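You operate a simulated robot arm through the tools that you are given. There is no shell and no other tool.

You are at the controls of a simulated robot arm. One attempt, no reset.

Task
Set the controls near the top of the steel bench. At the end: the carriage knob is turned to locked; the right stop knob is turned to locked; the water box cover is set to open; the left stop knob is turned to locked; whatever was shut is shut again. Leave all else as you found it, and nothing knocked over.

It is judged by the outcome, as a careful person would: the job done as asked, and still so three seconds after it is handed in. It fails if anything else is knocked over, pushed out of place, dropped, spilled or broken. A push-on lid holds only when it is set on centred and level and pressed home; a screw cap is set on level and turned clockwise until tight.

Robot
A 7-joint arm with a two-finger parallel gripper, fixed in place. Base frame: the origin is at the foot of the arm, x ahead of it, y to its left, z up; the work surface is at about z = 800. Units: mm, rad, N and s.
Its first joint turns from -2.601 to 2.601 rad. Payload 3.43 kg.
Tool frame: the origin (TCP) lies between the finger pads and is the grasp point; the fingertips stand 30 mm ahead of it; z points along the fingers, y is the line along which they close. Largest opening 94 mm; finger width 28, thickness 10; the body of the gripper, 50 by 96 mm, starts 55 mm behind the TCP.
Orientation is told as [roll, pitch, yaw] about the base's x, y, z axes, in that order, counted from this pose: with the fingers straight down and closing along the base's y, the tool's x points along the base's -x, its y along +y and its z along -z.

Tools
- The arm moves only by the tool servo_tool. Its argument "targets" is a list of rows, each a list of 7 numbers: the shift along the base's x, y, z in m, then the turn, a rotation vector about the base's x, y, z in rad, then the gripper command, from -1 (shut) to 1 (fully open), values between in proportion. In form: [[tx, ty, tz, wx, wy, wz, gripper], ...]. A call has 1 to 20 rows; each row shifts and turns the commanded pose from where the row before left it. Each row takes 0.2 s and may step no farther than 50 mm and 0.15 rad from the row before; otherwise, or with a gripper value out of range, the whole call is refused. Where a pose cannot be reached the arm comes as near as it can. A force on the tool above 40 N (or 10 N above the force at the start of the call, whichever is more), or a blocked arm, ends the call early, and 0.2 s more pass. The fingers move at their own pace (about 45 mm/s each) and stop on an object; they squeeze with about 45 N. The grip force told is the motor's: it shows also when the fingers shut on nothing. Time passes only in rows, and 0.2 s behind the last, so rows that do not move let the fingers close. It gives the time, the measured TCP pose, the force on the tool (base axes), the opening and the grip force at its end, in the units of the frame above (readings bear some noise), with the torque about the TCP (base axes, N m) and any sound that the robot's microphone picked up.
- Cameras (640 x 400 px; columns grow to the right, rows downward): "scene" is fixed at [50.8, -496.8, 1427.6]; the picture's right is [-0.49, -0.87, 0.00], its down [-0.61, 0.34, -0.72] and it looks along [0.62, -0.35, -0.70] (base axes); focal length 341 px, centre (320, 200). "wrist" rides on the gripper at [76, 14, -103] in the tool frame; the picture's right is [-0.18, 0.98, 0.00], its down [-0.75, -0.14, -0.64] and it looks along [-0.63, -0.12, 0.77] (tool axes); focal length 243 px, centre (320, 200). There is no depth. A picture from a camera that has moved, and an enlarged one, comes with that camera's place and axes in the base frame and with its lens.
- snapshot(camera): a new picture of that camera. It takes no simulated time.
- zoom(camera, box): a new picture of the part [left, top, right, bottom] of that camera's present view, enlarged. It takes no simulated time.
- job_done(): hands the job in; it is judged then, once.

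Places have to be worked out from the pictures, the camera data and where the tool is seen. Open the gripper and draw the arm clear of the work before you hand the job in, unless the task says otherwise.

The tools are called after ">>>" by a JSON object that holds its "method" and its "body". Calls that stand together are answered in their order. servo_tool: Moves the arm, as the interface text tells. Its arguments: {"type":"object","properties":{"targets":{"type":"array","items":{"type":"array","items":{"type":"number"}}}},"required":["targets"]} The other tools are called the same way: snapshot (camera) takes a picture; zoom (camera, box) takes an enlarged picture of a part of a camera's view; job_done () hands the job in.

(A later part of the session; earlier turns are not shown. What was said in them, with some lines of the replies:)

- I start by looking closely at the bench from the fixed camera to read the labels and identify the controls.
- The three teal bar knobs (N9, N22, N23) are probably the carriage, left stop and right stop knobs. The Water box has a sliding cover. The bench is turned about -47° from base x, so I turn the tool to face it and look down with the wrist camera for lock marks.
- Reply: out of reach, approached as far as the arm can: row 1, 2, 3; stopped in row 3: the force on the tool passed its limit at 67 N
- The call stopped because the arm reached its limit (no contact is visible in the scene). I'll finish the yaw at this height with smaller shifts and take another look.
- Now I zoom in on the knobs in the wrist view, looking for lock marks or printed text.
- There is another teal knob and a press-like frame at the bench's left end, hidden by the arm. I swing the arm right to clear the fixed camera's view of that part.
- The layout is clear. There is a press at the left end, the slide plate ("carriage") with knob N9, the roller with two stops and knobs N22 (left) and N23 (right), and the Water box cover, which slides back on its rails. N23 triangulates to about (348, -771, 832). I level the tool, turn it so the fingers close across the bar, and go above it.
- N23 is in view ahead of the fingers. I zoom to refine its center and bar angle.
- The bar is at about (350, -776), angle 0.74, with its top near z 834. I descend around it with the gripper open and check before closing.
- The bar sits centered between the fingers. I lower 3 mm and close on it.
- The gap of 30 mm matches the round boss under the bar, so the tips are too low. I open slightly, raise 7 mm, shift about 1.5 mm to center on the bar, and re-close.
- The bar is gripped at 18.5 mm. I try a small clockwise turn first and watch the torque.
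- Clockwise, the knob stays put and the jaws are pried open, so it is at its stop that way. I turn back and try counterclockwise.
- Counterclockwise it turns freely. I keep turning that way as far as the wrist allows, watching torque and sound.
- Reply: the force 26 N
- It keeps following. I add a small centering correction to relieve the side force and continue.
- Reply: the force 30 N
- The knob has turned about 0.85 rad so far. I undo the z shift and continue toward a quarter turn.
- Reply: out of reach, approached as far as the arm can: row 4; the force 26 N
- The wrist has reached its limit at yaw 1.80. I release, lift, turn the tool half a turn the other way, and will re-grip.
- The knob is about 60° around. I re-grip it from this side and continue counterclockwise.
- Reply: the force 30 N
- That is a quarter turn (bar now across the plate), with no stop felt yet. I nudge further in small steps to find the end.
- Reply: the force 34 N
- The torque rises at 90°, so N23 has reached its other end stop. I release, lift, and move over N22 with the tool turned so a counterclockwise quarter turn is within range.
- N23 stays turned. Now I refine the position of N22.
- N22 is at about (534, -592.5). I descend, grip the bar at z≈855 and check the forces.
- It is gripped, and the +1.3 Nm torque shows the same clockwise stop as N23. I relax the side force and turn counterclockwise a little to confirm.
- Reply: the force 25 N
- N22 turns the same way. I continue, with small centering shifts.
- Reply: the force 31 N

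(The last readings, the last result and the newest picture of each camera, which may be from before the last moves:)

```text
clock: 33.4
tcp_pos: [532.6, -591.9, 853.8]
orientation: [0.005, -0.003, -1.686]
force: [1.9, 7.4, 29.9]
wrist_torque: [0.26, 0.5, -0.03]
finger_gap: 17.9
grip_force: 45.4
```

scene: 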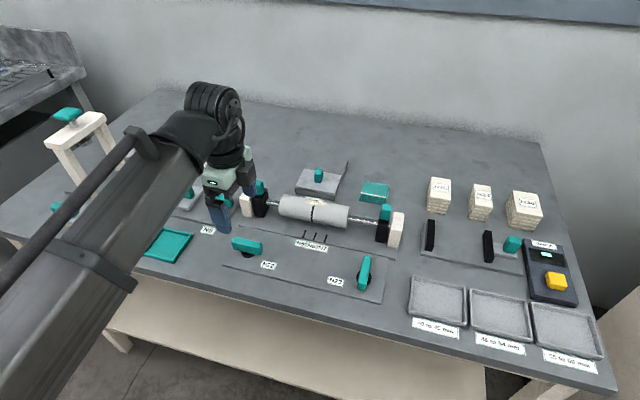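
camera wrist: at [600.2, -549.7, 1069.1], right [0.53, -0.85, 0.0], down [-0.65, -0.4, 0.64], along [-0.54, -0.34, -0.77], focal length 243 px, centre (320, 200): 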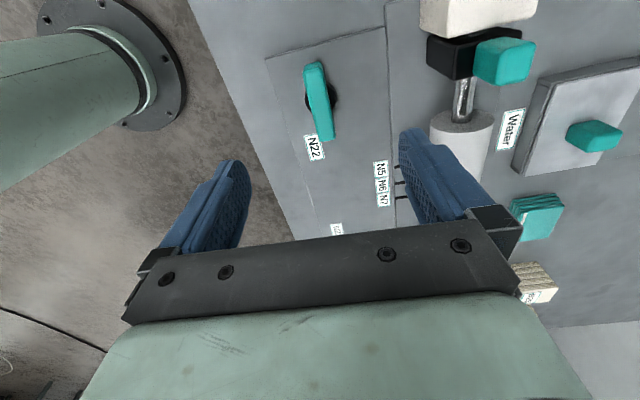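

>>> {"method": "servo_tool", "body": {"targets": [[0, 0, 0.0012, 0, 0, 0.1, -1], [0, 0, 0, 0, 0, 0.1, -1], [0, 0, 0, 0, 0, 0.1, -1]]}}

```text
clock: 34.2
tcp_pos: [534.9, -591.8, 853.5]
orientation: [0.002, 0.0, -1.384]
force: [10.6, 3.4, 14.5]
wrist_torque: [-1.02, 0.12, -0.01]
finger_gap: 17.6
grip_force: 45.4
```

N22 is following with acceptable forces. I continue to the quarter turn at yaw ≈ -0.8.

>>> {"method": "servo_tool", "body": {"targets": [[0.0006, 0, 0.0006, 0, 0, 0.1, -1], [0, 0, 0, 0, 0, 0.1, -1], [0, 0, 0, 0, 0, 0.1, -1], [0, 0, 0, 0, 0, 0.1, -1], [0, 0, 0, 0, 0, 0.1, -1]]}}

>>> {"method": "zoom", "body": {"camera": "wrist", "box": [200, 50, 440, 250]}}

```text
clock: 35.4
tcp_pos: [534.5, -591.9, 854.6]
orientation: [0.003, 0.002, -0.885]
force: [16.2, 1.7, -12.4]
wrist_torque: [-0.3, -0.1, -0.04]
finger_gap: 17.6
grip_force: 45.0
```

```text
2.00 times, centred on (320, 150) of wrist
camera zoom: at [497.3, -525.2, 955.2], right [0.88, 0.48, 0.0], down [0.37, -0.68, 0.64], along [0.31, -0.56, -0.77], focal length 485 px, centre (320, 300)
```

zoom: 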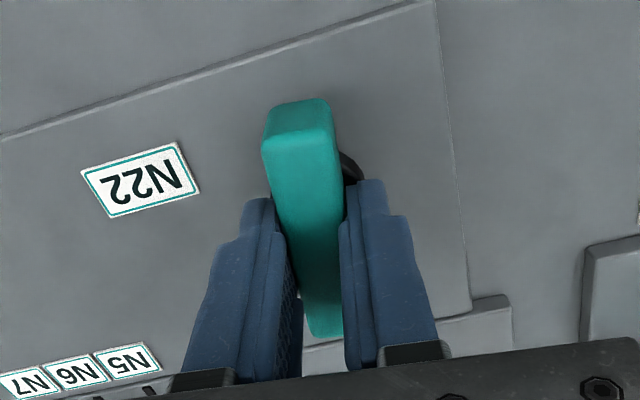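

>>> {"method": "servo_tool", "body": {"targets": [[0.0005, 0, 0, 0, 0, 0.05, -1], [0, 0, 0, 0, 0, 0.05, -1], [0, 0, 0, 0, 0, 0.05, -1]]}}

>>> {"method": "zoom", "body": {"camera": "wrist", "box": [200, 50, 440, 250]}}

```text
clock: 36.2
tcp_pos: [533.5, -591.2, 853.7]
orientation: [0.004, 0.003, -0.74]
force: [13.5, 7.5, -13.6]
wrist_torque: [0.09, 0.05, -1.57]
finger_gap: 18.8
grip_force: 45.2
```

```text
2.00 times, centred on (320, 150) of wrist
camera zoom: at [487.8, -531.3, 955.5], right [0.8, 0.6, 0.0], down [0.46, -0.61, 0.64], along [0.39, -0.51, -0.77], focal length 485 px, centre (320, 300)
```

zoom: 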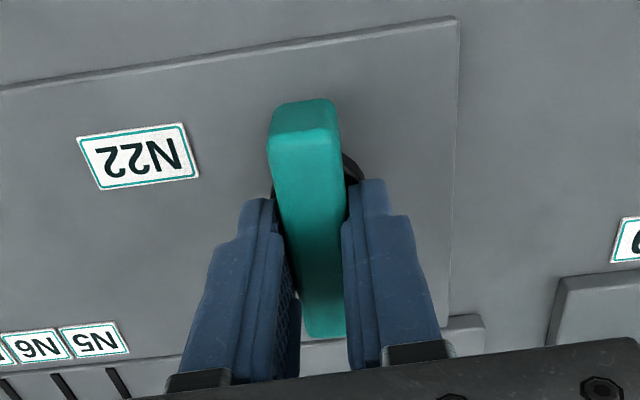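

N22 has reached its stop too. I release, lift, and move over N9 (about (708, -584)), which has the same kind of bar.

>>> {"method": "servo_tool", "body": {"targets": [[0, 0, 0, 0, 0, -0.03, -1], [0, 0, 0, 0, 0, 0, 0.3], [0, 0, 0, 0, 0, 0, 0.3], [0, 0, 0.04, 0, 0, 0, 0.4], [0, 0, 0.04, 0, 0, 0, 0.6], [0, 0, 0.04, 0, 0, 0, 0.8]]}}

>>> {"method": "servo_tool", "body": {"targets": [[0.016, 0.001, 0, 0, 0, -0.148, 1], [0.016, 0.001, 0, 0, 0, -0.148, 1], [0.016, 0.001, 0, 0, 0, -0.148, 1], [0.016, 0.001, 0, 0, 0, -0.148, 1], [0.016, 0.001, 0, 0, 0, -0.148, 1], [0.016, 0.001, 0, 0, 0, -0.148, 1], [0.016, 0.001, 0, 0, 0, -0.148, 1], [0.016, 0.001, 0, 0, 0, -0.148, 1], [0.016, 0, 0, 0, 0, -0.148, 1], [0.015, 0, 0, 0, 0, -0.148, 1], [0.015, 0, 0, 0, 0, -0.148, 1], [0, 0, 0, 0, 0, 0, 1]]}}

>>> {"method": "snapshot", "body": {"camera": "wrist"}}

>>> {"method": "snapshot", "body": {"camera": "scene"}}

```text
clock: 37.6
tcp_pos: [533.7, -591.9, 972.9]
orientation: [0.001, 0.001, -0.767]
force: [0.9, -0.6, -0.2]
wrist_torque: [0.01, -0.01, 0.01]
finger_gap: 84.7
grip_force: 0.1
```

```text
clock: 40.2
tcp_pos: [708.3, -582.9, 973.1]
orientation: [0.001, 0.001, -2.396]
force: [-0.4, -0.4, 0.5]
wrist_torque: [0.04, -0.02, 0.01]
finger_gap: 94.3
grip_force: 0.0
```

```text
taken
camera wrist: at [773.7, -544.3, 1075.4], right [0.53, -0.85, 0.0], down [-0.65, -0.41, 0.64], along [-0.54, -0.34, -0.77], focal length 243 px, centre (320, 200)
```

wrist: 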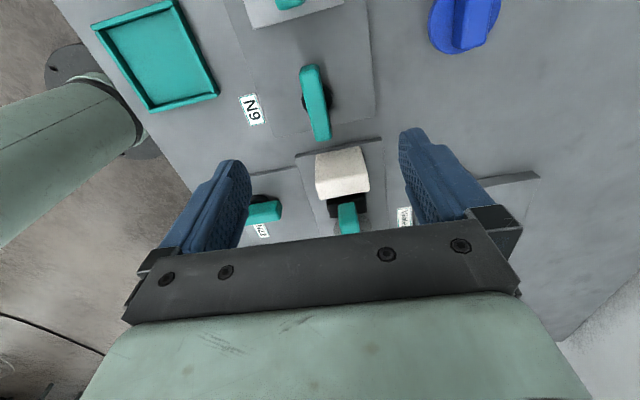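

```text
taken
```

scene: 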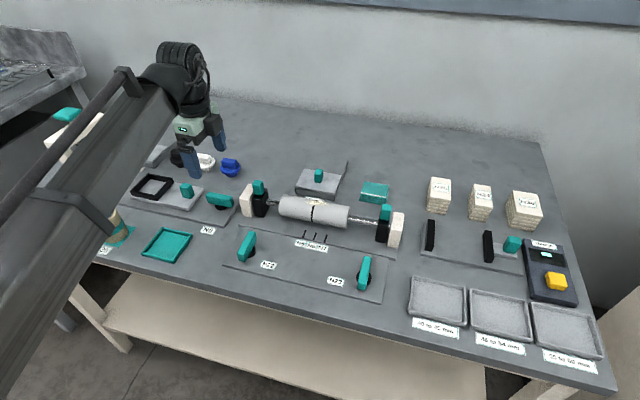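

>>> {"method": "zoom", "body": {"camera": "wrist", "box": [260, 30, 380, 250]}}

>>> {"method": "zoom", "body": {"camera": "scene", "box": [150, 130, 290, 250]}}

```text
1.82 times, centred on (320, 140) of wrist
camera zoom: at [773.7, -544.3, 1075.4], right [0.53, -0.85, 0.0], down [-0.65, -0.41, 0.64], along [-0.54, -0.34, -0.77], focal length 441 px, centre (320, 309)
```

zoom: 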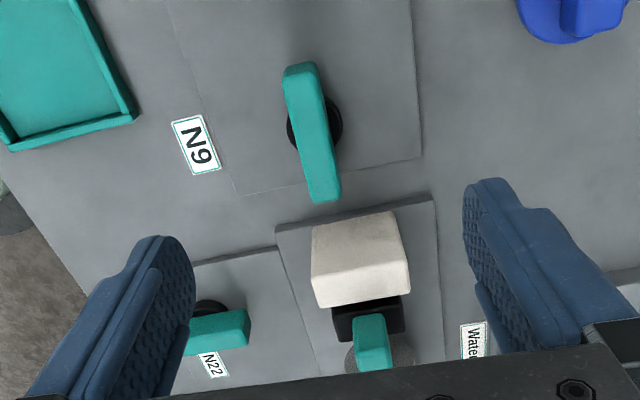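

```text
3.33 times, centred on (220, 190) of scene
camera zoom: at [50.8, -496.8, 1427.6], right [-0.49, -0.87, 0.0], down [-0.61, 0.34, -0.72], along [0.62, -0.35, -0.7], focal length 1136 px, centre (653, 233)
```

zoom: 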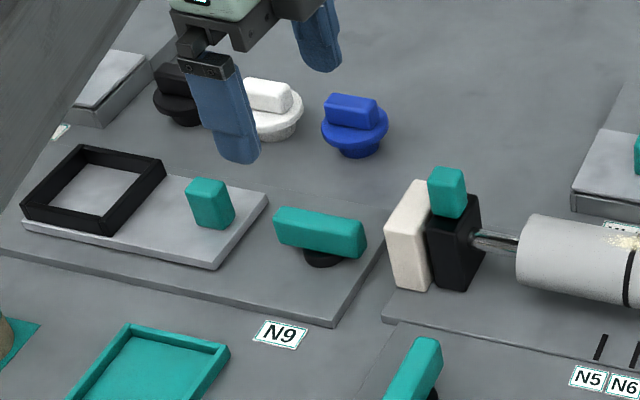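

N9's center is about (703, -584) with a bar angle of 0.747. I descend and grip it the same way.

>>> {"method": "servo_tool", "body": {"targets": [[-0.005, -0.001, -0.04, 0, 0, 0, 0.6], [0, 0, -0.04, 0, 0, 0, 0.3], [0, 0, -0.038, 0, 0, 0, 0.1], [0, 0, 0, 0, 0, 0, -0.3], [0, 0, 0, 0, 0, 0, -0.6], [0, 0, 0, 0, 0, 0, -1], [0, 0, 0, 0, 0, 0, -1], [0, 0, 0, 0, 0, 0, -1]]}}

>>> {"method": "zoom", "body": {"camera": "wrist", "box": [200, 50, 440, 250]}}

>>> {"method": "zoom", "body": {"camera": "scene", "box": [150, 130, 290, 250]}}

```text
clock: 42.0
tcp_pos: [701.8, -583.8, 856.3]
orientation: [0.0, 0.001, -2.394]
force: [-7.7, 5.8, -4.0]
wrist_torque: [0.2, 0.14, 1.3]
finger_gap: 18.7
grip_force: 44.3
```

```text
2.00 times, centred on (320, 150) of wrist
camera zoom: at [767.9, -544.6, 957.5], right [0.53, -0.85, 0.0], down [-0.65, -0.41, 0.64], along [-0.54, -0.34, -0.77], focal length 485 px, centre (320, 300)
```

zoom: 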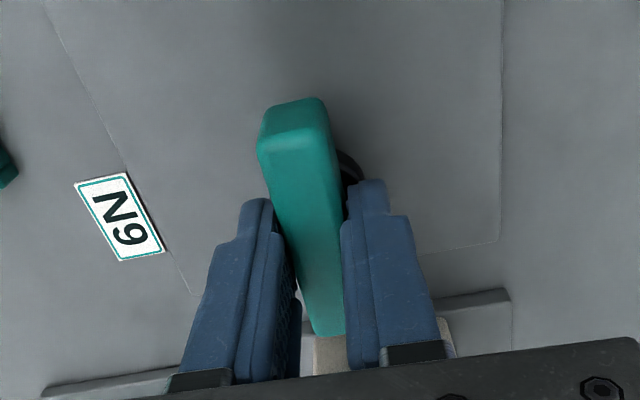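

```text
3.33 times, centred on (220, 190) of scene
camera zoom: at [50.8, -496.8, 1427.6], right [-0.49, -0.87, 0.0], down [-0.61, 0.34, -0.72], along [0.62, -0.35, -0.7], focal length 1136 px, centre (653, 233)
```

zoom: 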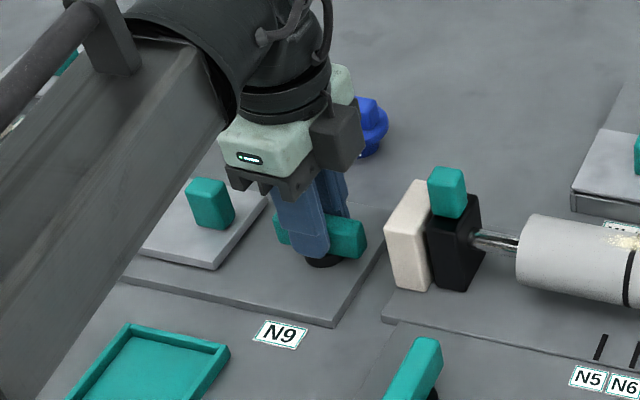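

The reading is the same as the other two, so I turn it counterclockwise in steps.

>>> {"method": "servo_tool", "body": {"targets": [[-0.0008, 0.0006, -0.0005, 0, 0, 0.05, -1], [0, 0.0004, 0, 0, 0, 0.1, -1], [0, 0.0004, 0, 0, 0, 0.1, -1], [0, 0, 0, 0, 0, 0.1, -1]]}}

>>> {"method": "zoom", "body": {"camera": "wrist", "box": [200, 50, 440, 250]}}

```text
clock: 43.0
tcp_pos: [702.5, -584.9, 855.9]
orientation: [0.005, -0.001, -2.046]
force: [5.5, -5.6, 11.2]
wrist_torque: [1.41, -0.15, -0.05]
finger_gap: 17.9
grip_force: 44.7
```

```text
2.00 times, centred on (320, 150) of wrist
camera zoom: at [749.8, -524.5, 957.5], right [0.79, -0.61, 0.0], down [-0.47, -0.6, 0.64], along [-0.39, -0.51, -0.77], focal length 485 px, centre (320, 300)
```

zoom: 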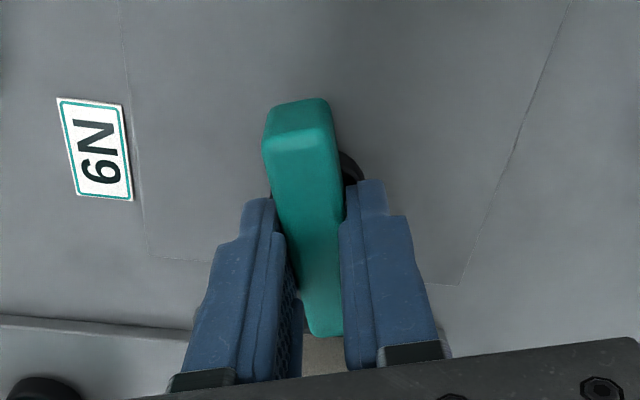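

It turns freely, so I continue.

>>> {"method": "servo_tool", "body": {"targets": [[0, 0, 0.0004, 0, 0, 0.1, -1], [0, 0, 0, 0, 0, 0.1, -1], [0, 0, 0, 0, 0, 0.1, -1], [0, 0, 0, 0, 0, 0.1, -1]]}}

```text
clock: 44.0
tcp_pos: [703.6, -584.0, 855.6]
orientation: [0.004, -0.002, -1.646]
force: [17.7, -16.8, 18.5]
wrist_torque: [0.64, 0.23, -0.04]
finger_gap: 17.9
grip_force: 44.9
```

>>> {"method": "servo_tool", "body": {"targets": [[0.0008, -0.001, 0.0006, 0, 0, 0.1, -1], [0, 0, 0, 0, 0, 0.1, -1], [0, 0, 0, 0, 0, 0.1, -1], [0, 0, 0, 0, 0, 0.1, -1]]}}

```text
clock: 45.0
tcp_pos: [704.6, -584.6, 856.1]
orientation: [0.001, 0.0, -1.245]
force: [11.3, -7.7, -4.6]
wrist_torque: [-1.53, -0.34, -0.03]
finger_gap: 18.0
grip_force: 45.0
```

>>> {"method": "servo_tool", "body": {"targets": [[0.0005, 0, 0, 0, 0, 0.1, -1], [0, 0, 0, 0, 0, 0.1, -1], [0, 0, 0, 0, 0, 0.1, -1], [0, 0, 0, 0, 0, 0.1, -1], [0, 0, 0, 0, 0, 0.06, -1], [0, 0, 0, 0, 0, 0.05, -1]]}}

>>> {"method": "zoom", "body": {"camera": "wrist", "box": [200, 50, 440, 250]}}

```text
clock: 46.4
tcp_pos: [704.9, -583.5, 856.6]
orientation: [0.002, 0.004, -0.737]
force: [6.1, 0.0, -13.9]
wrist_torque: [0.21, 0.24, -1.57]
finger_gap: 19.1
grip_force: 45.1
```

```text
2.00 times, centred on (320, 150) of wrist
camera zoom: at [657.3, -524.2, 957.8], right [0.8, 0.6, 0.0], down [0.46, -0.61, 0.64], along [0.39, -0.51, -0.77], focal length 485 px, centre (320, 300)
```

zoom: 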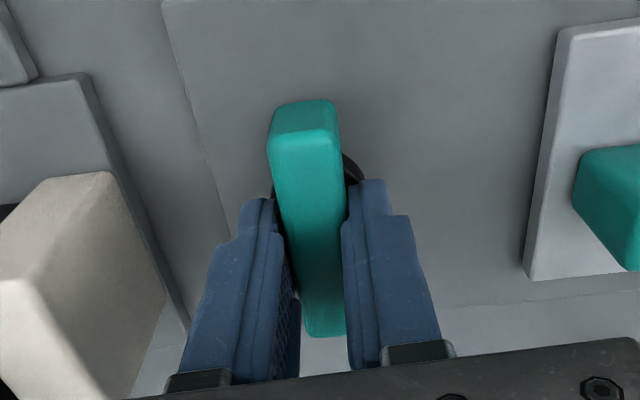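

N9 is at its stop, so all three knobs are turned. I release and lift clear, then check the scene before planning the Water cover, which lies beyond tool-down reach and needs a tilted tool.

>>> {"method": "servo_tool", "body": {"targets": [[0, 0, 0, 0, 0, -0.03, -1], [0, 0, 0, 0, 0, 0, 0.3], [0, 0, 0, 0, 0, 0, 0.3], [0, 0, 0.04, 0, 0, 0, 0.4], [0, 0, 0.04, 0, 0, 0, 0.4], [0, 0, 0.045, 0, 0, 0, 0.4], [-0.02, -0.01, 0.04, 0, 0, 0, 0]]}}

>>> {"method": "servo_tool", "body": {"targets": [[-0.013, -0.015, 0, 0, 0, 0.14, -1], [-0.013, -0.015, 0, 0, 0, 0.14, -1], [-0.013, -0.015, 0, 0, 0, 0.14, -1], [-0.013, -0.015, 0, 0, 0, 0.14, -1], [-0.013, -0.015, 0, 0, 0, 0.14, -1], [-0.013, -0.015, 0, 0, 0, 0.14, -1], [-0.013, -0.015, 0, 0, 0, 0.14, -1], [-0.013, -0.015, 0, 0, 0, 0.14, -1], [-0.013, -0.015, 0, 0, 0, 0.14, -1], [0, 0, 0, 0, 0, 0.14, -1], [0, 0, 0, 0, 0, 0.11, -1], [0, 0, 0, 0, 0, 0, -1]]}}

>>> {"method": "snapshot", "body": {"camera": "wrist"}}

>>> {"method": "snapshot", "body": {"camera": "scene"}}

```text
clock: 48.0
tcp_pos: [685.3, -592.3, 1023.9]
orientation: [0.002, 0.003, -0.765]
force: [0.2, 0.4, -0.5]
wrist_torque: [0.02, 0.01, 0.0]
finger_gap: 47.0
grip_force: 0.1
```

```text
clock: 50.6
tcp_pos: [566.6, -729.2, 1021.6]
orientation: [0.0, 0.0, 0.744]
force: [0.2, 0.6, -0.4]
wrist_torque: [-0.01, -0.01, 0.02]
finger_gap: 0.1
grip_force: 33.0
```

```text
taken
camera wrist: at [501.3, -771.9, 1123.8], right [-0.53, 0.85, 0.0], down [0.65, 0.41, 0.64], along [0.54, 0.34, -0.77], focal length 243 px, centre (320, 200)
```

wrist: 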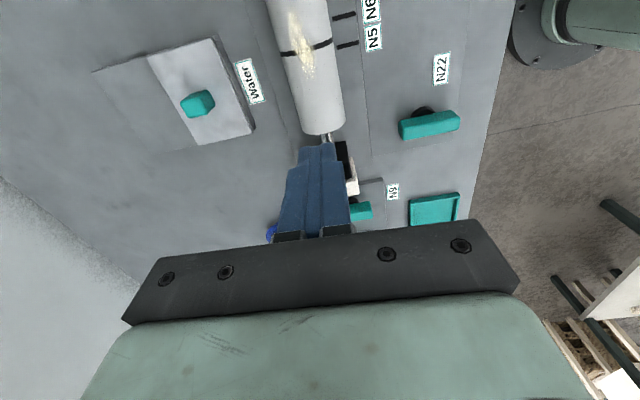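

```text
taken
```

scene: 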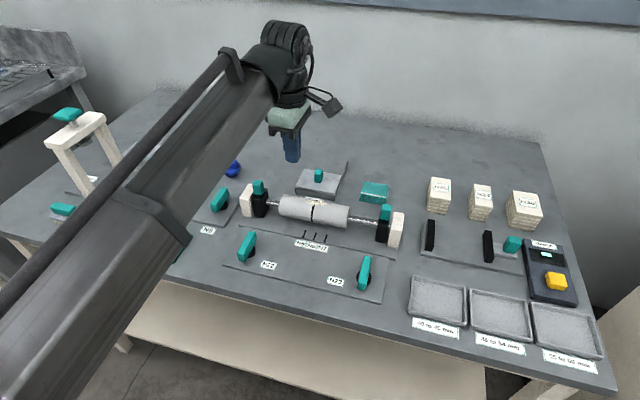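

All three bars are now across their plates. I zoom on the Water box from this viewpoint to triangulate its handle.

>>> {"method": "zoom", "body": {"camera": "wrist", "box": [80, 20, 280, 160]}}

>>> {"method": "zoom", "body": {"camera": "scene", "box": [280, 140, 400, 220]}}

```text
2.86 times, centred on (180, 90) of wrist
camera zoom: at [501.3, -771.9, 1123.8], right [-0.53, 0.85, 0.0], down [0.65, 0.41, 0.64], along [0.54, 0.34, -0.77], focal length 693 px, centre (720, 514)
```

zoom: 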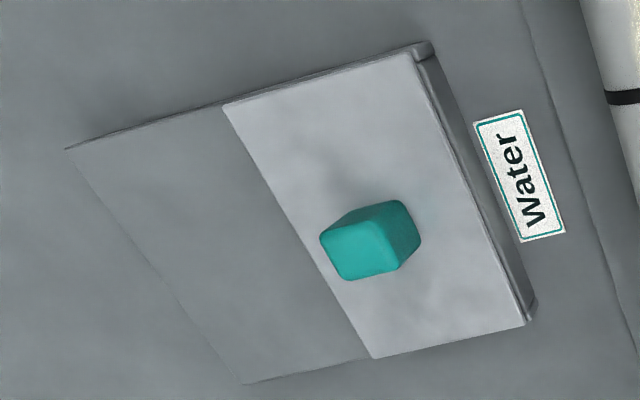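

```text
5.00 times, centred on (340, 180) of scene
camera zoom: at [50.8, -496.8, 1427.6], right [-0.49, -0.87, 0.0], down [-0.61, 0.34, -0.72], along [0.62, -0.35, -0.7], focal length 1704 px, centre (220, 300)
```

zoom: 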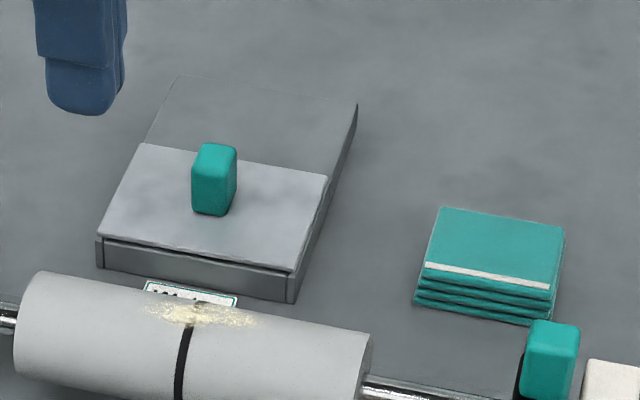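

Handle: about (652, -839), top z≈857, cover top ≈822, sliding direction ≈(0.69, -0.72), travel ≈75 mm away from me. With closed fingers I'll push the handle from the front. First I tilt the tool 30° outward here, up high.

>>> {"method": "servo_tool", "body": {"targets": [[0, 0, 0, -0.094, -0.09, 0, -1], [0, 0, 0, -0.094, -0.09, 0, -1], [0, 0, 0, -0.094, -0.09, 0, -1], [0, 0, 0, -0.094, -0.09, 0, -1], [0.018, -0.026, -0.02, 0, 0, 0, -1], [0.018, -0.026, -0.02, 0, 0, 0, -1], [0.018, -0.026, -0.02, 0, 0, 0, -1], [0, 0, 0, 0, 0, 0, -1]]}}

>>> {"method": "snapshot", "body": {"camera": "wrist"}}

>>> {"method": "snapshot", "body": {"camera": "scene"}}

```text
clock: 52.4
tcp_pos: [620.0, -808.8, 960.9]
orientation: [-0.519, -0.009, 0.746]
force: [0.7, 0.8, -0.7]
wrist_torque: [0.0, -0.05, 0.01]
finger_gap: 0.0
grip_force: 33.4
```

```text
taken
camera wrist: at [520.1, -815.8, 1041.5], right [-0.44, 0.75, -0.49], down [0.42, 0.65, 0.63], along [0.8, 0.08, -0.6], focal length 243 px, centre (320, 200)
```

wrist: 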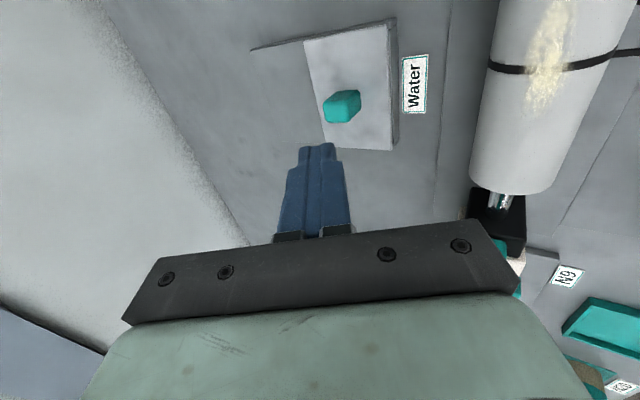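

```text
taken
```

scene: 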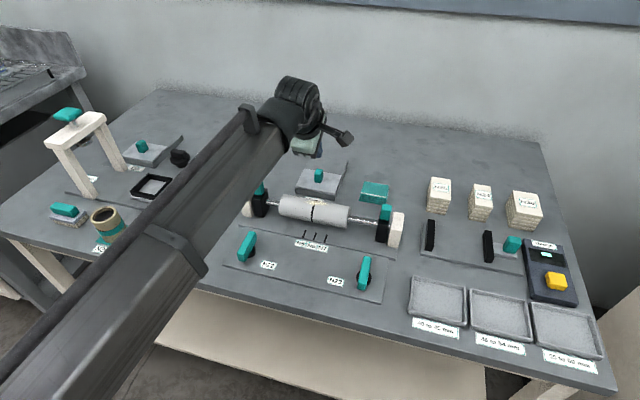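

The tilt worked and the handle checks out at (655, -840), about 46 mm ahead of the TCP. I descend vertically in front of it, stopping partway to check the clearance from the roller.

>>> {"method": "servo_tool", "body": {"targets": [[0.001, 0.001, -0.035, 0, 0, 0, -1], [0.001, 0.001, -0.03, 0, 0, 0, -1], [0, 0, 0, 0, 0, 0, -1]]}}

>>> {"method": "snapshot", "body": {"camera": "wrist"}}

>>> {"method": "zoom", "body": {"camera": "scene", "box": [240, 110, 400, 240]}}

```text
clock: 53.2
tcp_pos: [622.5, -807.0, 895.9]
orientation: [-0.517, -0.009, 0.746]
force: [-0.1, 0.4, -0.6]
wrist_torque: [0.02, -0.02, -0.03]
finger_gap: 0.0
grip_force: 33.0
```

```text
taken
camera wrist: at [522.3, -813.2, 975.2], right [-0.44, 0.76, -0.49], down [0.42, 0.65, 0.63], along [0.8, 0.08, -0.6], focal length 243 px, centre (320, 200)
```

wrist: 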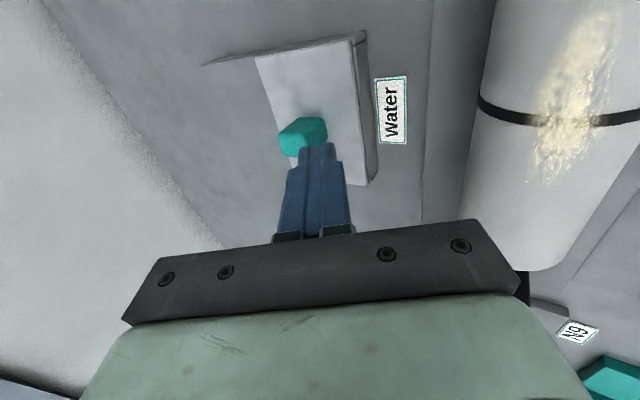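

```text
3.08 times, centred on (320, 175) of scene
camera zoom: at [50.8, -496.8, 1427.6], right [-0.49, -0.87, 0.0], down [-0.61, 0.34, -0.72], along [0.62, -0.35, -0.7], focal length 1049 px, centre (320, 277)
```

zoom: 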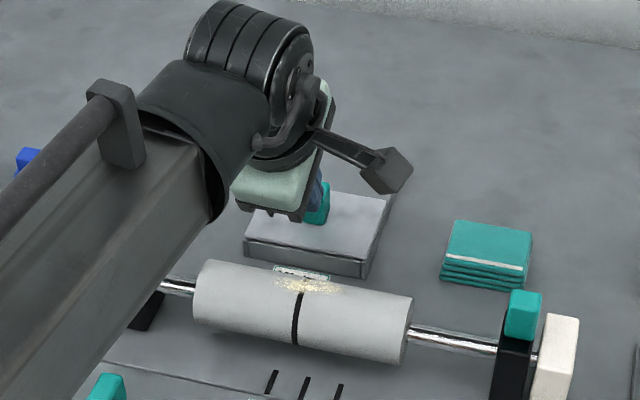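

The fingertips are about to pass just in front of the handle, and the hand is clear of the roller. I lower the last 28 mm in small steps.

>>> {"method": "servo_tool", "body": {"targets": [[0, 0, -0.01, 0, 0, 0, -1], [0, 0, -0.01, 0, 0, 0, -1], [0, 0, -0.008, 0, 0, 0, -1], [0, 0, 0, 0, 0, 0, -1]]}}

>>> {"method": "zoom", "body": {"camera": "wrist", "box": [180, 10, 480, 260]}}

>>> {"method": "zoom", "body": {"camera": "scene", "box": [240, 130, 400, 240]}}

```text
clock: 54.2
tcp_pos: [621.3, -806.0, 867.9]
orientation: [-0.518, -0.008, 0.745]
force: [-0.1, 0.8, 0.3]
wrist_torque: [0.02, -0.03, 0.02]
finger_gap: 0.2
grip_force: 33.2
```

```text
1.60 times, centred on (330, 135) of wrist
camera zoom: at [522.3, -812.6, 948.3], right [-0.44, 0.76, -0.49], down [0.42, 0.65, 0.63], along [0.8, 0.08, -0.6], focal length 388 px, centre (304, 304)
```

zoom: 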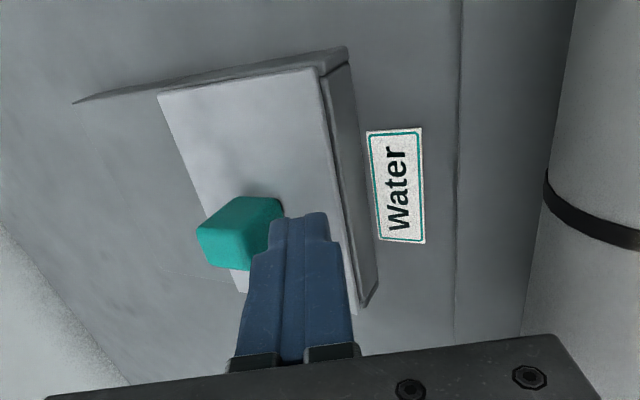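

```text
3.64 times, centred on (320, 185) of scene
camera zoom: at [50.8, -496.8, 1427.6], right [-0.49, -0.87, 0.0], down [-0.61, 0.34, -0.72], along [0.62, -0.35, -0.7], focal length 1240 px, centre (320, 254)
```

zoom: 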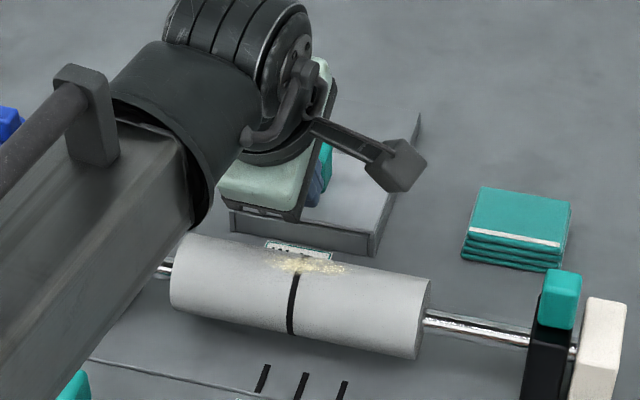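

The closed tips stand just in front of the handle's near face, above the cover. I push along the slide direction in small steps, watching the force.

>>> {"method": "servo_tool", "body": {"targets": [[0.0042, -0.0043, 0, 0, 0, 0, -1], [0.0042, -0.0043, 0, 0, 0, 0, -1], [0.0042, -0.0043, 0, 0, 0, 0, -1], [0.0042, -0.0043, 0, 0, 0, 0, -1], [0.0042, -0.0043, 0, 0, 0, 0, -1]]}}

>>> {"method": "zoom", "body": {"camera": "wrist", "box": [180, 10, 480, 260]}}

```text
clock: 55.4
tcp_pos: [645.2, -828.7, 869.2]
orientation: [-0.517, -0.01, 0.744]
force: [0.6, 0.9, 0.7]
wrist_torque: [-0.02, -0.01, 0.02]
finger_gap: 0.0
grip_force: 33.2
```

```text
1.60 times, centred on (330, 135) of wrist
camera zoom: at [544.1, -833.7, 948.2], right [-0.44, 0.76, -0.49], down [0.42, 0.65, 0.63], along [0.8, 0.08, -0.6], focal length 388 px, centre (304, 304)
```

zoom: 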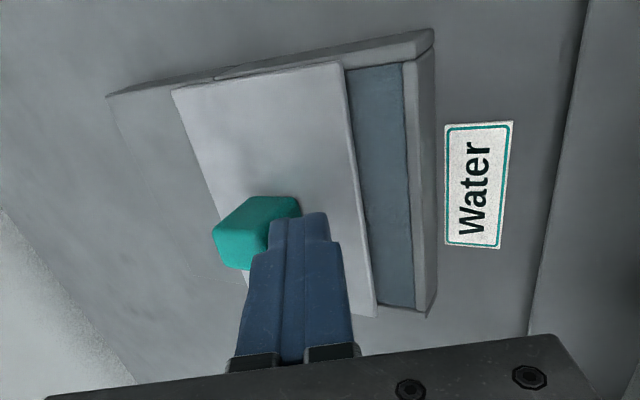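

The cover slides freely and water shows underneath. I keep pushing.

>>> {"method": "servo_tool", "body": {"targets": [[0.0042, -0.0043, 0, 0, 0, 0, -1], [0.0042, -0.0043, 0, 0, 0, 0, -1], [0.0042, -0.0043, 0, 0, 0, 0, -1], [0.0042, -0.0043, 0, 0, 0, 0, -1], [0.0042, -0.0043, 0, 0, 0, 0, -1]]}}

>>> {"method": "zoom", "body": {"camera": "wrist", "box": [180, 10, 480, 260]}}

```text
clock: 56.6
tcp_pos: [664.9, -848.5, 869.1]
orientation: [-0.52, -0.009, 0.744]
force: [0.0, -0.2, -0.9]
wrist_torque: [0.0, -0.01, -0.02]
finger_gap: 0.0
grip_force: 32.8
```

```text
1.60 times, centred on (330, 135) of wrist
camera zoom: at [565.3, -855.1, 948.8], right [-0.44, 0.76, -0.49], down [0.42, 0.65, 0.63], along [0.8, 0.08, -0.6], focal length 388 px, centre (304, 304)
```

zoom: 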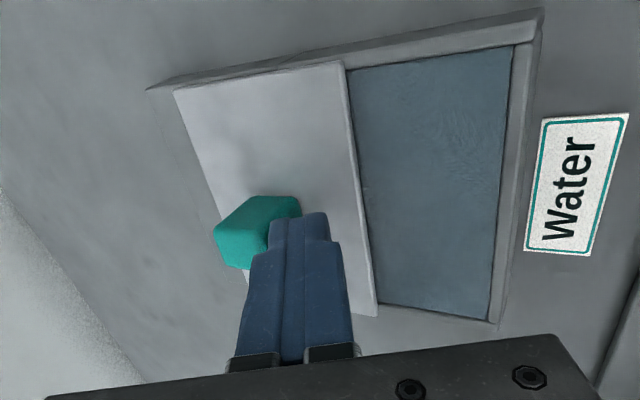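

Over half open. I continue in smaller steps to feel the end stop.

>>> {"method": "servo_tool", "body": {"targets": [[0.0028, -0.0029, 0, 0, 0, 0, -1], [0.0028, -0.0029, 0, 0, 0, 0, -1], [0.0028, -0.0029, 0, 0, 0, 0, -1], [0.0028, -0.0029, 0, 0, 0, 0, -1], [0.0028, -0.0029, 0, 0, 0, 0, -1]]}}

>>> {"method": "zoom", "body": {"camera": "wrist", "box": [180, 10, 480, 260]}}

```text
clock: 57.8
tcp_pos: [678.5, -862.6, 868.1]
orientation: [-0.518, -0.01, 0.745]
force: [-0.5, 0.0, 0.2]
wrist_torque: [-0.01, 0.02, -0.05]
finger_gap: 0.0
grip_force: 33.0
```

```text
1.60 times, centred on (330, 135) of wrist
camera zoom: at [578.8, -869.8, 948.5], right [-0.44, 0.76, -0.49], down [0.42, 0.65, 0.63], along [0.8, 0.08, -0.6], focal length 388 px, centre (304, 304)
```

zoom: 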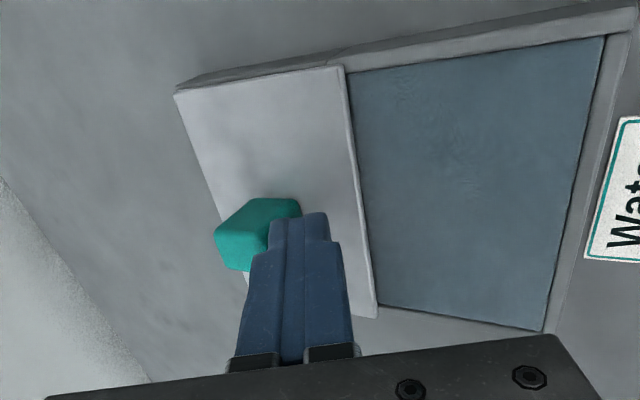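

Almost there. I push in 2 mm steps until the stop is felt.

>>> {"method": "servo_tool", "body": {"targets": [[0.0014, -0.0014, 0, 0, 0, 0, -1], [0.0014, -0.0014, 0, 0, 0, 0, -1], [0.0014, -0.0014, 0, 0, 0, 0, -1]]}}

>>> {"method": "zoom", "body": {"camera": "wrist", "box": [180, 10, 480, 260]}}

```text
clock: 58.6
tcp_pos: [683.3, -866.7, 866.7]
orientation: [-0.517, -0.01, 0.746]
force: [0.3, 0.9, -0.6]
wrist_torque: [-0.02, 0.03, 0.03]
finger_gap: 0.0
grip_force: 33.2
```

```text
1.60 times, centred on (330, 135) of wrist
camera zoom: at [584.2, -874.2, 948.2], right [-0.44, 0.76, -0.49], down [0.42, 0.65, 0.63], along [0.8, 0.08, -0.6], focal length 388 px, centre (304, 304)
```

zoom: 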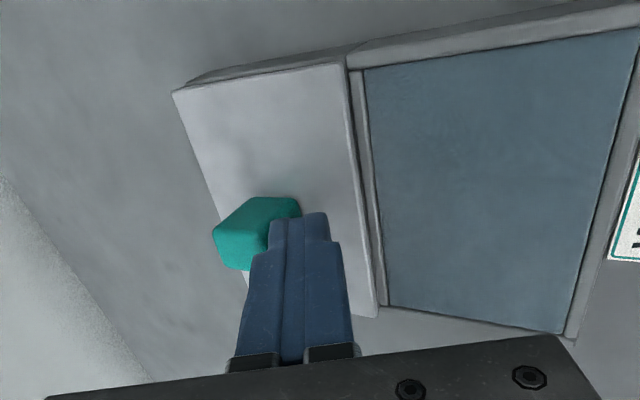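

The opening is fully uncovered; the cover has travelled about 78 mm. I push 3 mm more very gently to see whether it is at its stop.

>>> {"method": "servo_tool", "body": {"targets": [[0.0007, -0.0007, 0, 0, 0, 0, -1], [0.0007, -0.0007, 0, 0, 0, 0, -1], [0.0007, -0.0007, 0, 0, 0, 0, -1]]}}

>>> {"method": "zoom", "body": {"camera": "wrist", "box": [180, 10, 480, 260]}}

```text
clock: 59.4
tcp_pos: [683.9, -866.9, 868.5]
orientation: [-0.517, -0.01, 0.747]
force: [-10.9, 12.9, 1.4]
wrist_torque: [0.24, 0.18, 0.22]
finger_gap: 0.0
grip_force: 32.9
```

```text
1.60 times, centred on (330, 135) of wrist
camera zoom: at [584.6, -874.7, 948.4], right [-0.44, 0.76, -0.48], down [0.42, 0.65, 0.63], along [0.79, 0.08, -0.6], focal length 388 px, centre (304, 304)
```

zoom: 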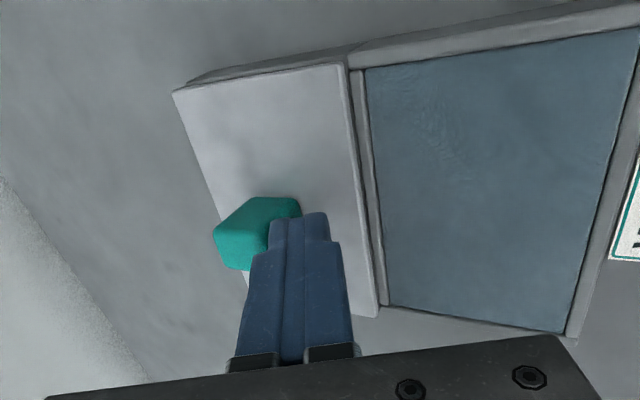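

A 17 N reaction shows the cover is at its open stop. I back off slightly, lift straight up, then retract and level the tool.

>>> {"method": "servo_tool", "body": {"targets": [[-0.0055, 0.0058, 0, 0, 0, 0, -1], [0, 0, 0.02, 0, 0, 0, -1], [0, 0, 0.03, 0, 0, 0, -1], [-0.005, 0.005, 0.035, 0, 0, 0, -1], [-0.02, 0.025, 0.03, 0, 0, 0, -1], [-0.025, 0.03, 0.01, 0, 0, 0, -1], [-0.025, 0.03, 0.01, 0.09, 0.085, 0, -1], [-0.025, 0.03, 0, 0.09, 0.085, 0, -1], [-0.02, 0.02, 0, 0.09, 0.085, 0, 0], [0, 0, 0, 0.09, 0.085, 0, 0.5], [0, 0, 0, 0, 0, 0, 1]]}}

>>> {"method": "snapshot", "body": {"camera": "wrist"}}

>>> {"method": "snapshot", "body": {"camera": "scene"}}

```text
clock: 61.8
tcp_pos: [558.9, -722.6, 1001.2]
orientation: [-0.021, -0.001, 0.741]
force: [0.8, -0.7, -0.1]
wrist_torque: [0.02, 0.02, -0.03]
finger_gap: 65.8
grip_force: 0.1
```

```text
taken
camera wrist: at [491.5, -763.5, 1103.7], right [-0.53, 0.85, -0.02], down [0.64, 0.41, 0.65], along [0.56, 0.33, -0.76], focal length 243 px, centre (320, 200)
```

wrist: 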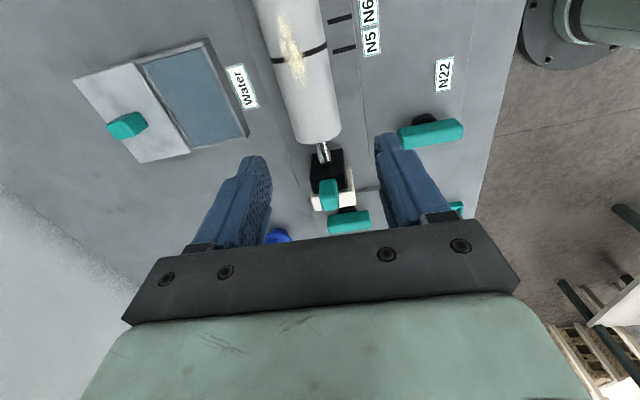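

```text
taken
```

scene: 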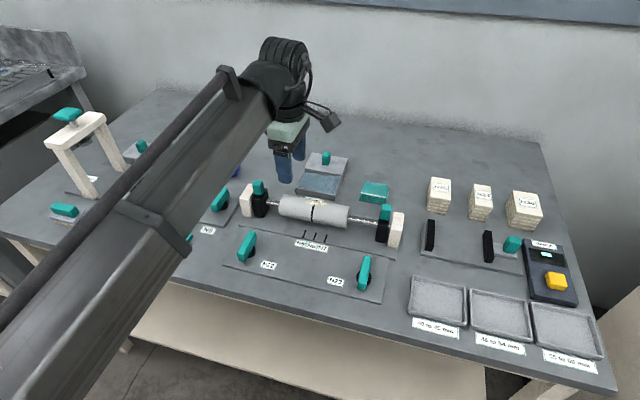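

The Water box is open with its cover parked behind, and nothing else looks disturbed. I draw the arm away to the right and inspect the whole bench.

>>> {"method": "servo_tool", "body": {"targets": [[-0.02, 0.01, 0.03, 0, 0, -0.1, 1], [-0.04, 0, 0.03, 0, 0, -0.1, 1], [-0.04, 0, 0.01, 0, 0, -0.1, 1], [-0.04, -0.005, 0, 0, 0, -0.1, 1], [-0.04, -0.005, 0, 0, 0, -0.1, 1], [-0.04, -0.005, 0, 0, 0, -0.1, 1], [-0.04, -0.005, 0, 0, 0, -0.1, 1], [-0.04, -0.005, 0, 0, 0, -0.1, 1], [-0.04, -0.005, 0, 0, 0, -0.1, 1], [-0.03, 0, 0, 0, 0, -0.1, 1], [0, 0, 0, 0, 0, 0, 1]]}}

>>> {"method": "snapshot", "body": {"camera": "scene"}}

>>> {"method": "zoom", "body": {"camera": "scene", "box": [20, 90, 280, 280]}}

>>> {"method": "snapshot", "body": {"camera": "wrist"}}

```text
clock: 64.2
tcp_pos: [188.9, -743.3, 1072.1]
orientation: [-0.025, -0.004, -0.259]
force: [-0.6, 0.6, 0.0]
wrist_torque: [0.0, 0.0, 0.0]
finger_gap: 94.1
grip_force: 0.0
```

```text
taken
```

scene: 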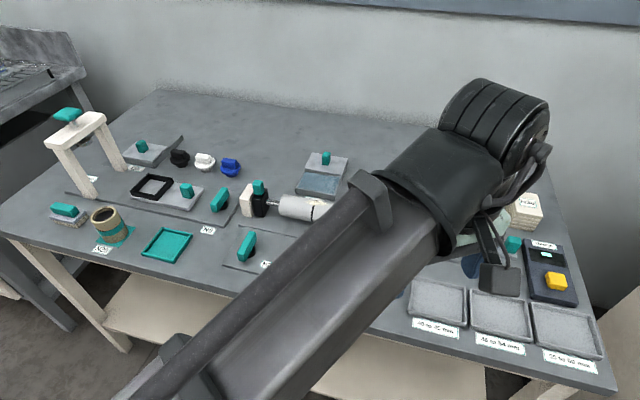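

```text
2.11 times, centred on (150, 185) of scene
camera zoom: at [50.8, -496.8, 1427.6], right [-0.49, -0.87, 0.0], down [-0.61, 0.34, -0.72], along [0.62, -0.35, -0.7], focal length 718 px, centre (678, 232)
```

zoom: 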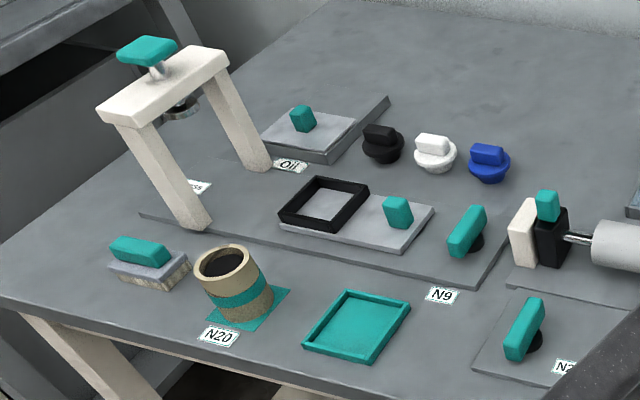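

```text
taken
camera wrist: at [120.0, -709.0, 1172.9], right [0.43, 0.9, -0.02], down [0.69, -0.31, 0.65], along [0.58, -0.29, -0.76], focal length 243 px, centre (320, 200)
```

wrist: 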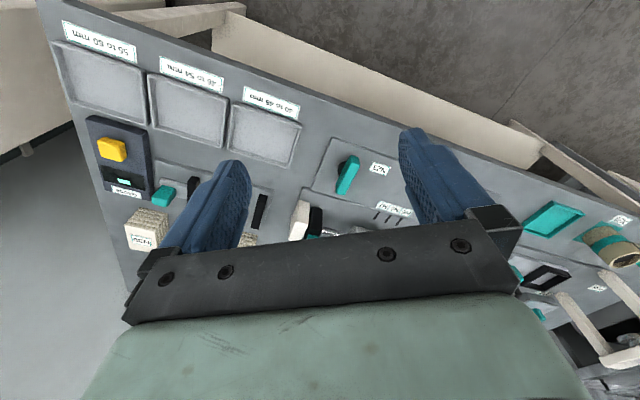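

All three bars (N9, N22, N23) stay turned to their far stops, the Water cover is fully open, and everything else stands where it was. The arm is clear with the gripper open, so I hand the job in.

>>> {"method": "job_done", "body": {}}

```text
The job is handed in.
```

I turned all three knobs as far as they go and slid the Water box cover fully open, then handed the job in. I did not test directly that the knobs are locked.

- **Knobs:** N9 is the carriage knob, N22 the left stop and N23 the right stop. I identified them by their positions, since the labels carry only numbers. I turned each a quarter turn counterclockwise until it reached a hard stop.
- **Which end is locked:** No lock marks were visible on the knobs. All three started at their clockwise stop, so I took the opposite stop as locked. I did not push the carriage or the stops to see whether they hold.
- **Water box cover:** It slid back about 78 mm to its end stop, and the opening is completely clear.
- **Everything else:** I opened nothing else, so nothing needed shutting again. In the last pictures nothing was knocked over or out of place. The arm then hid part of the middle of the bench, but that part looked undisturbed in the picture just before. The arm is off to the side with the gripper open.
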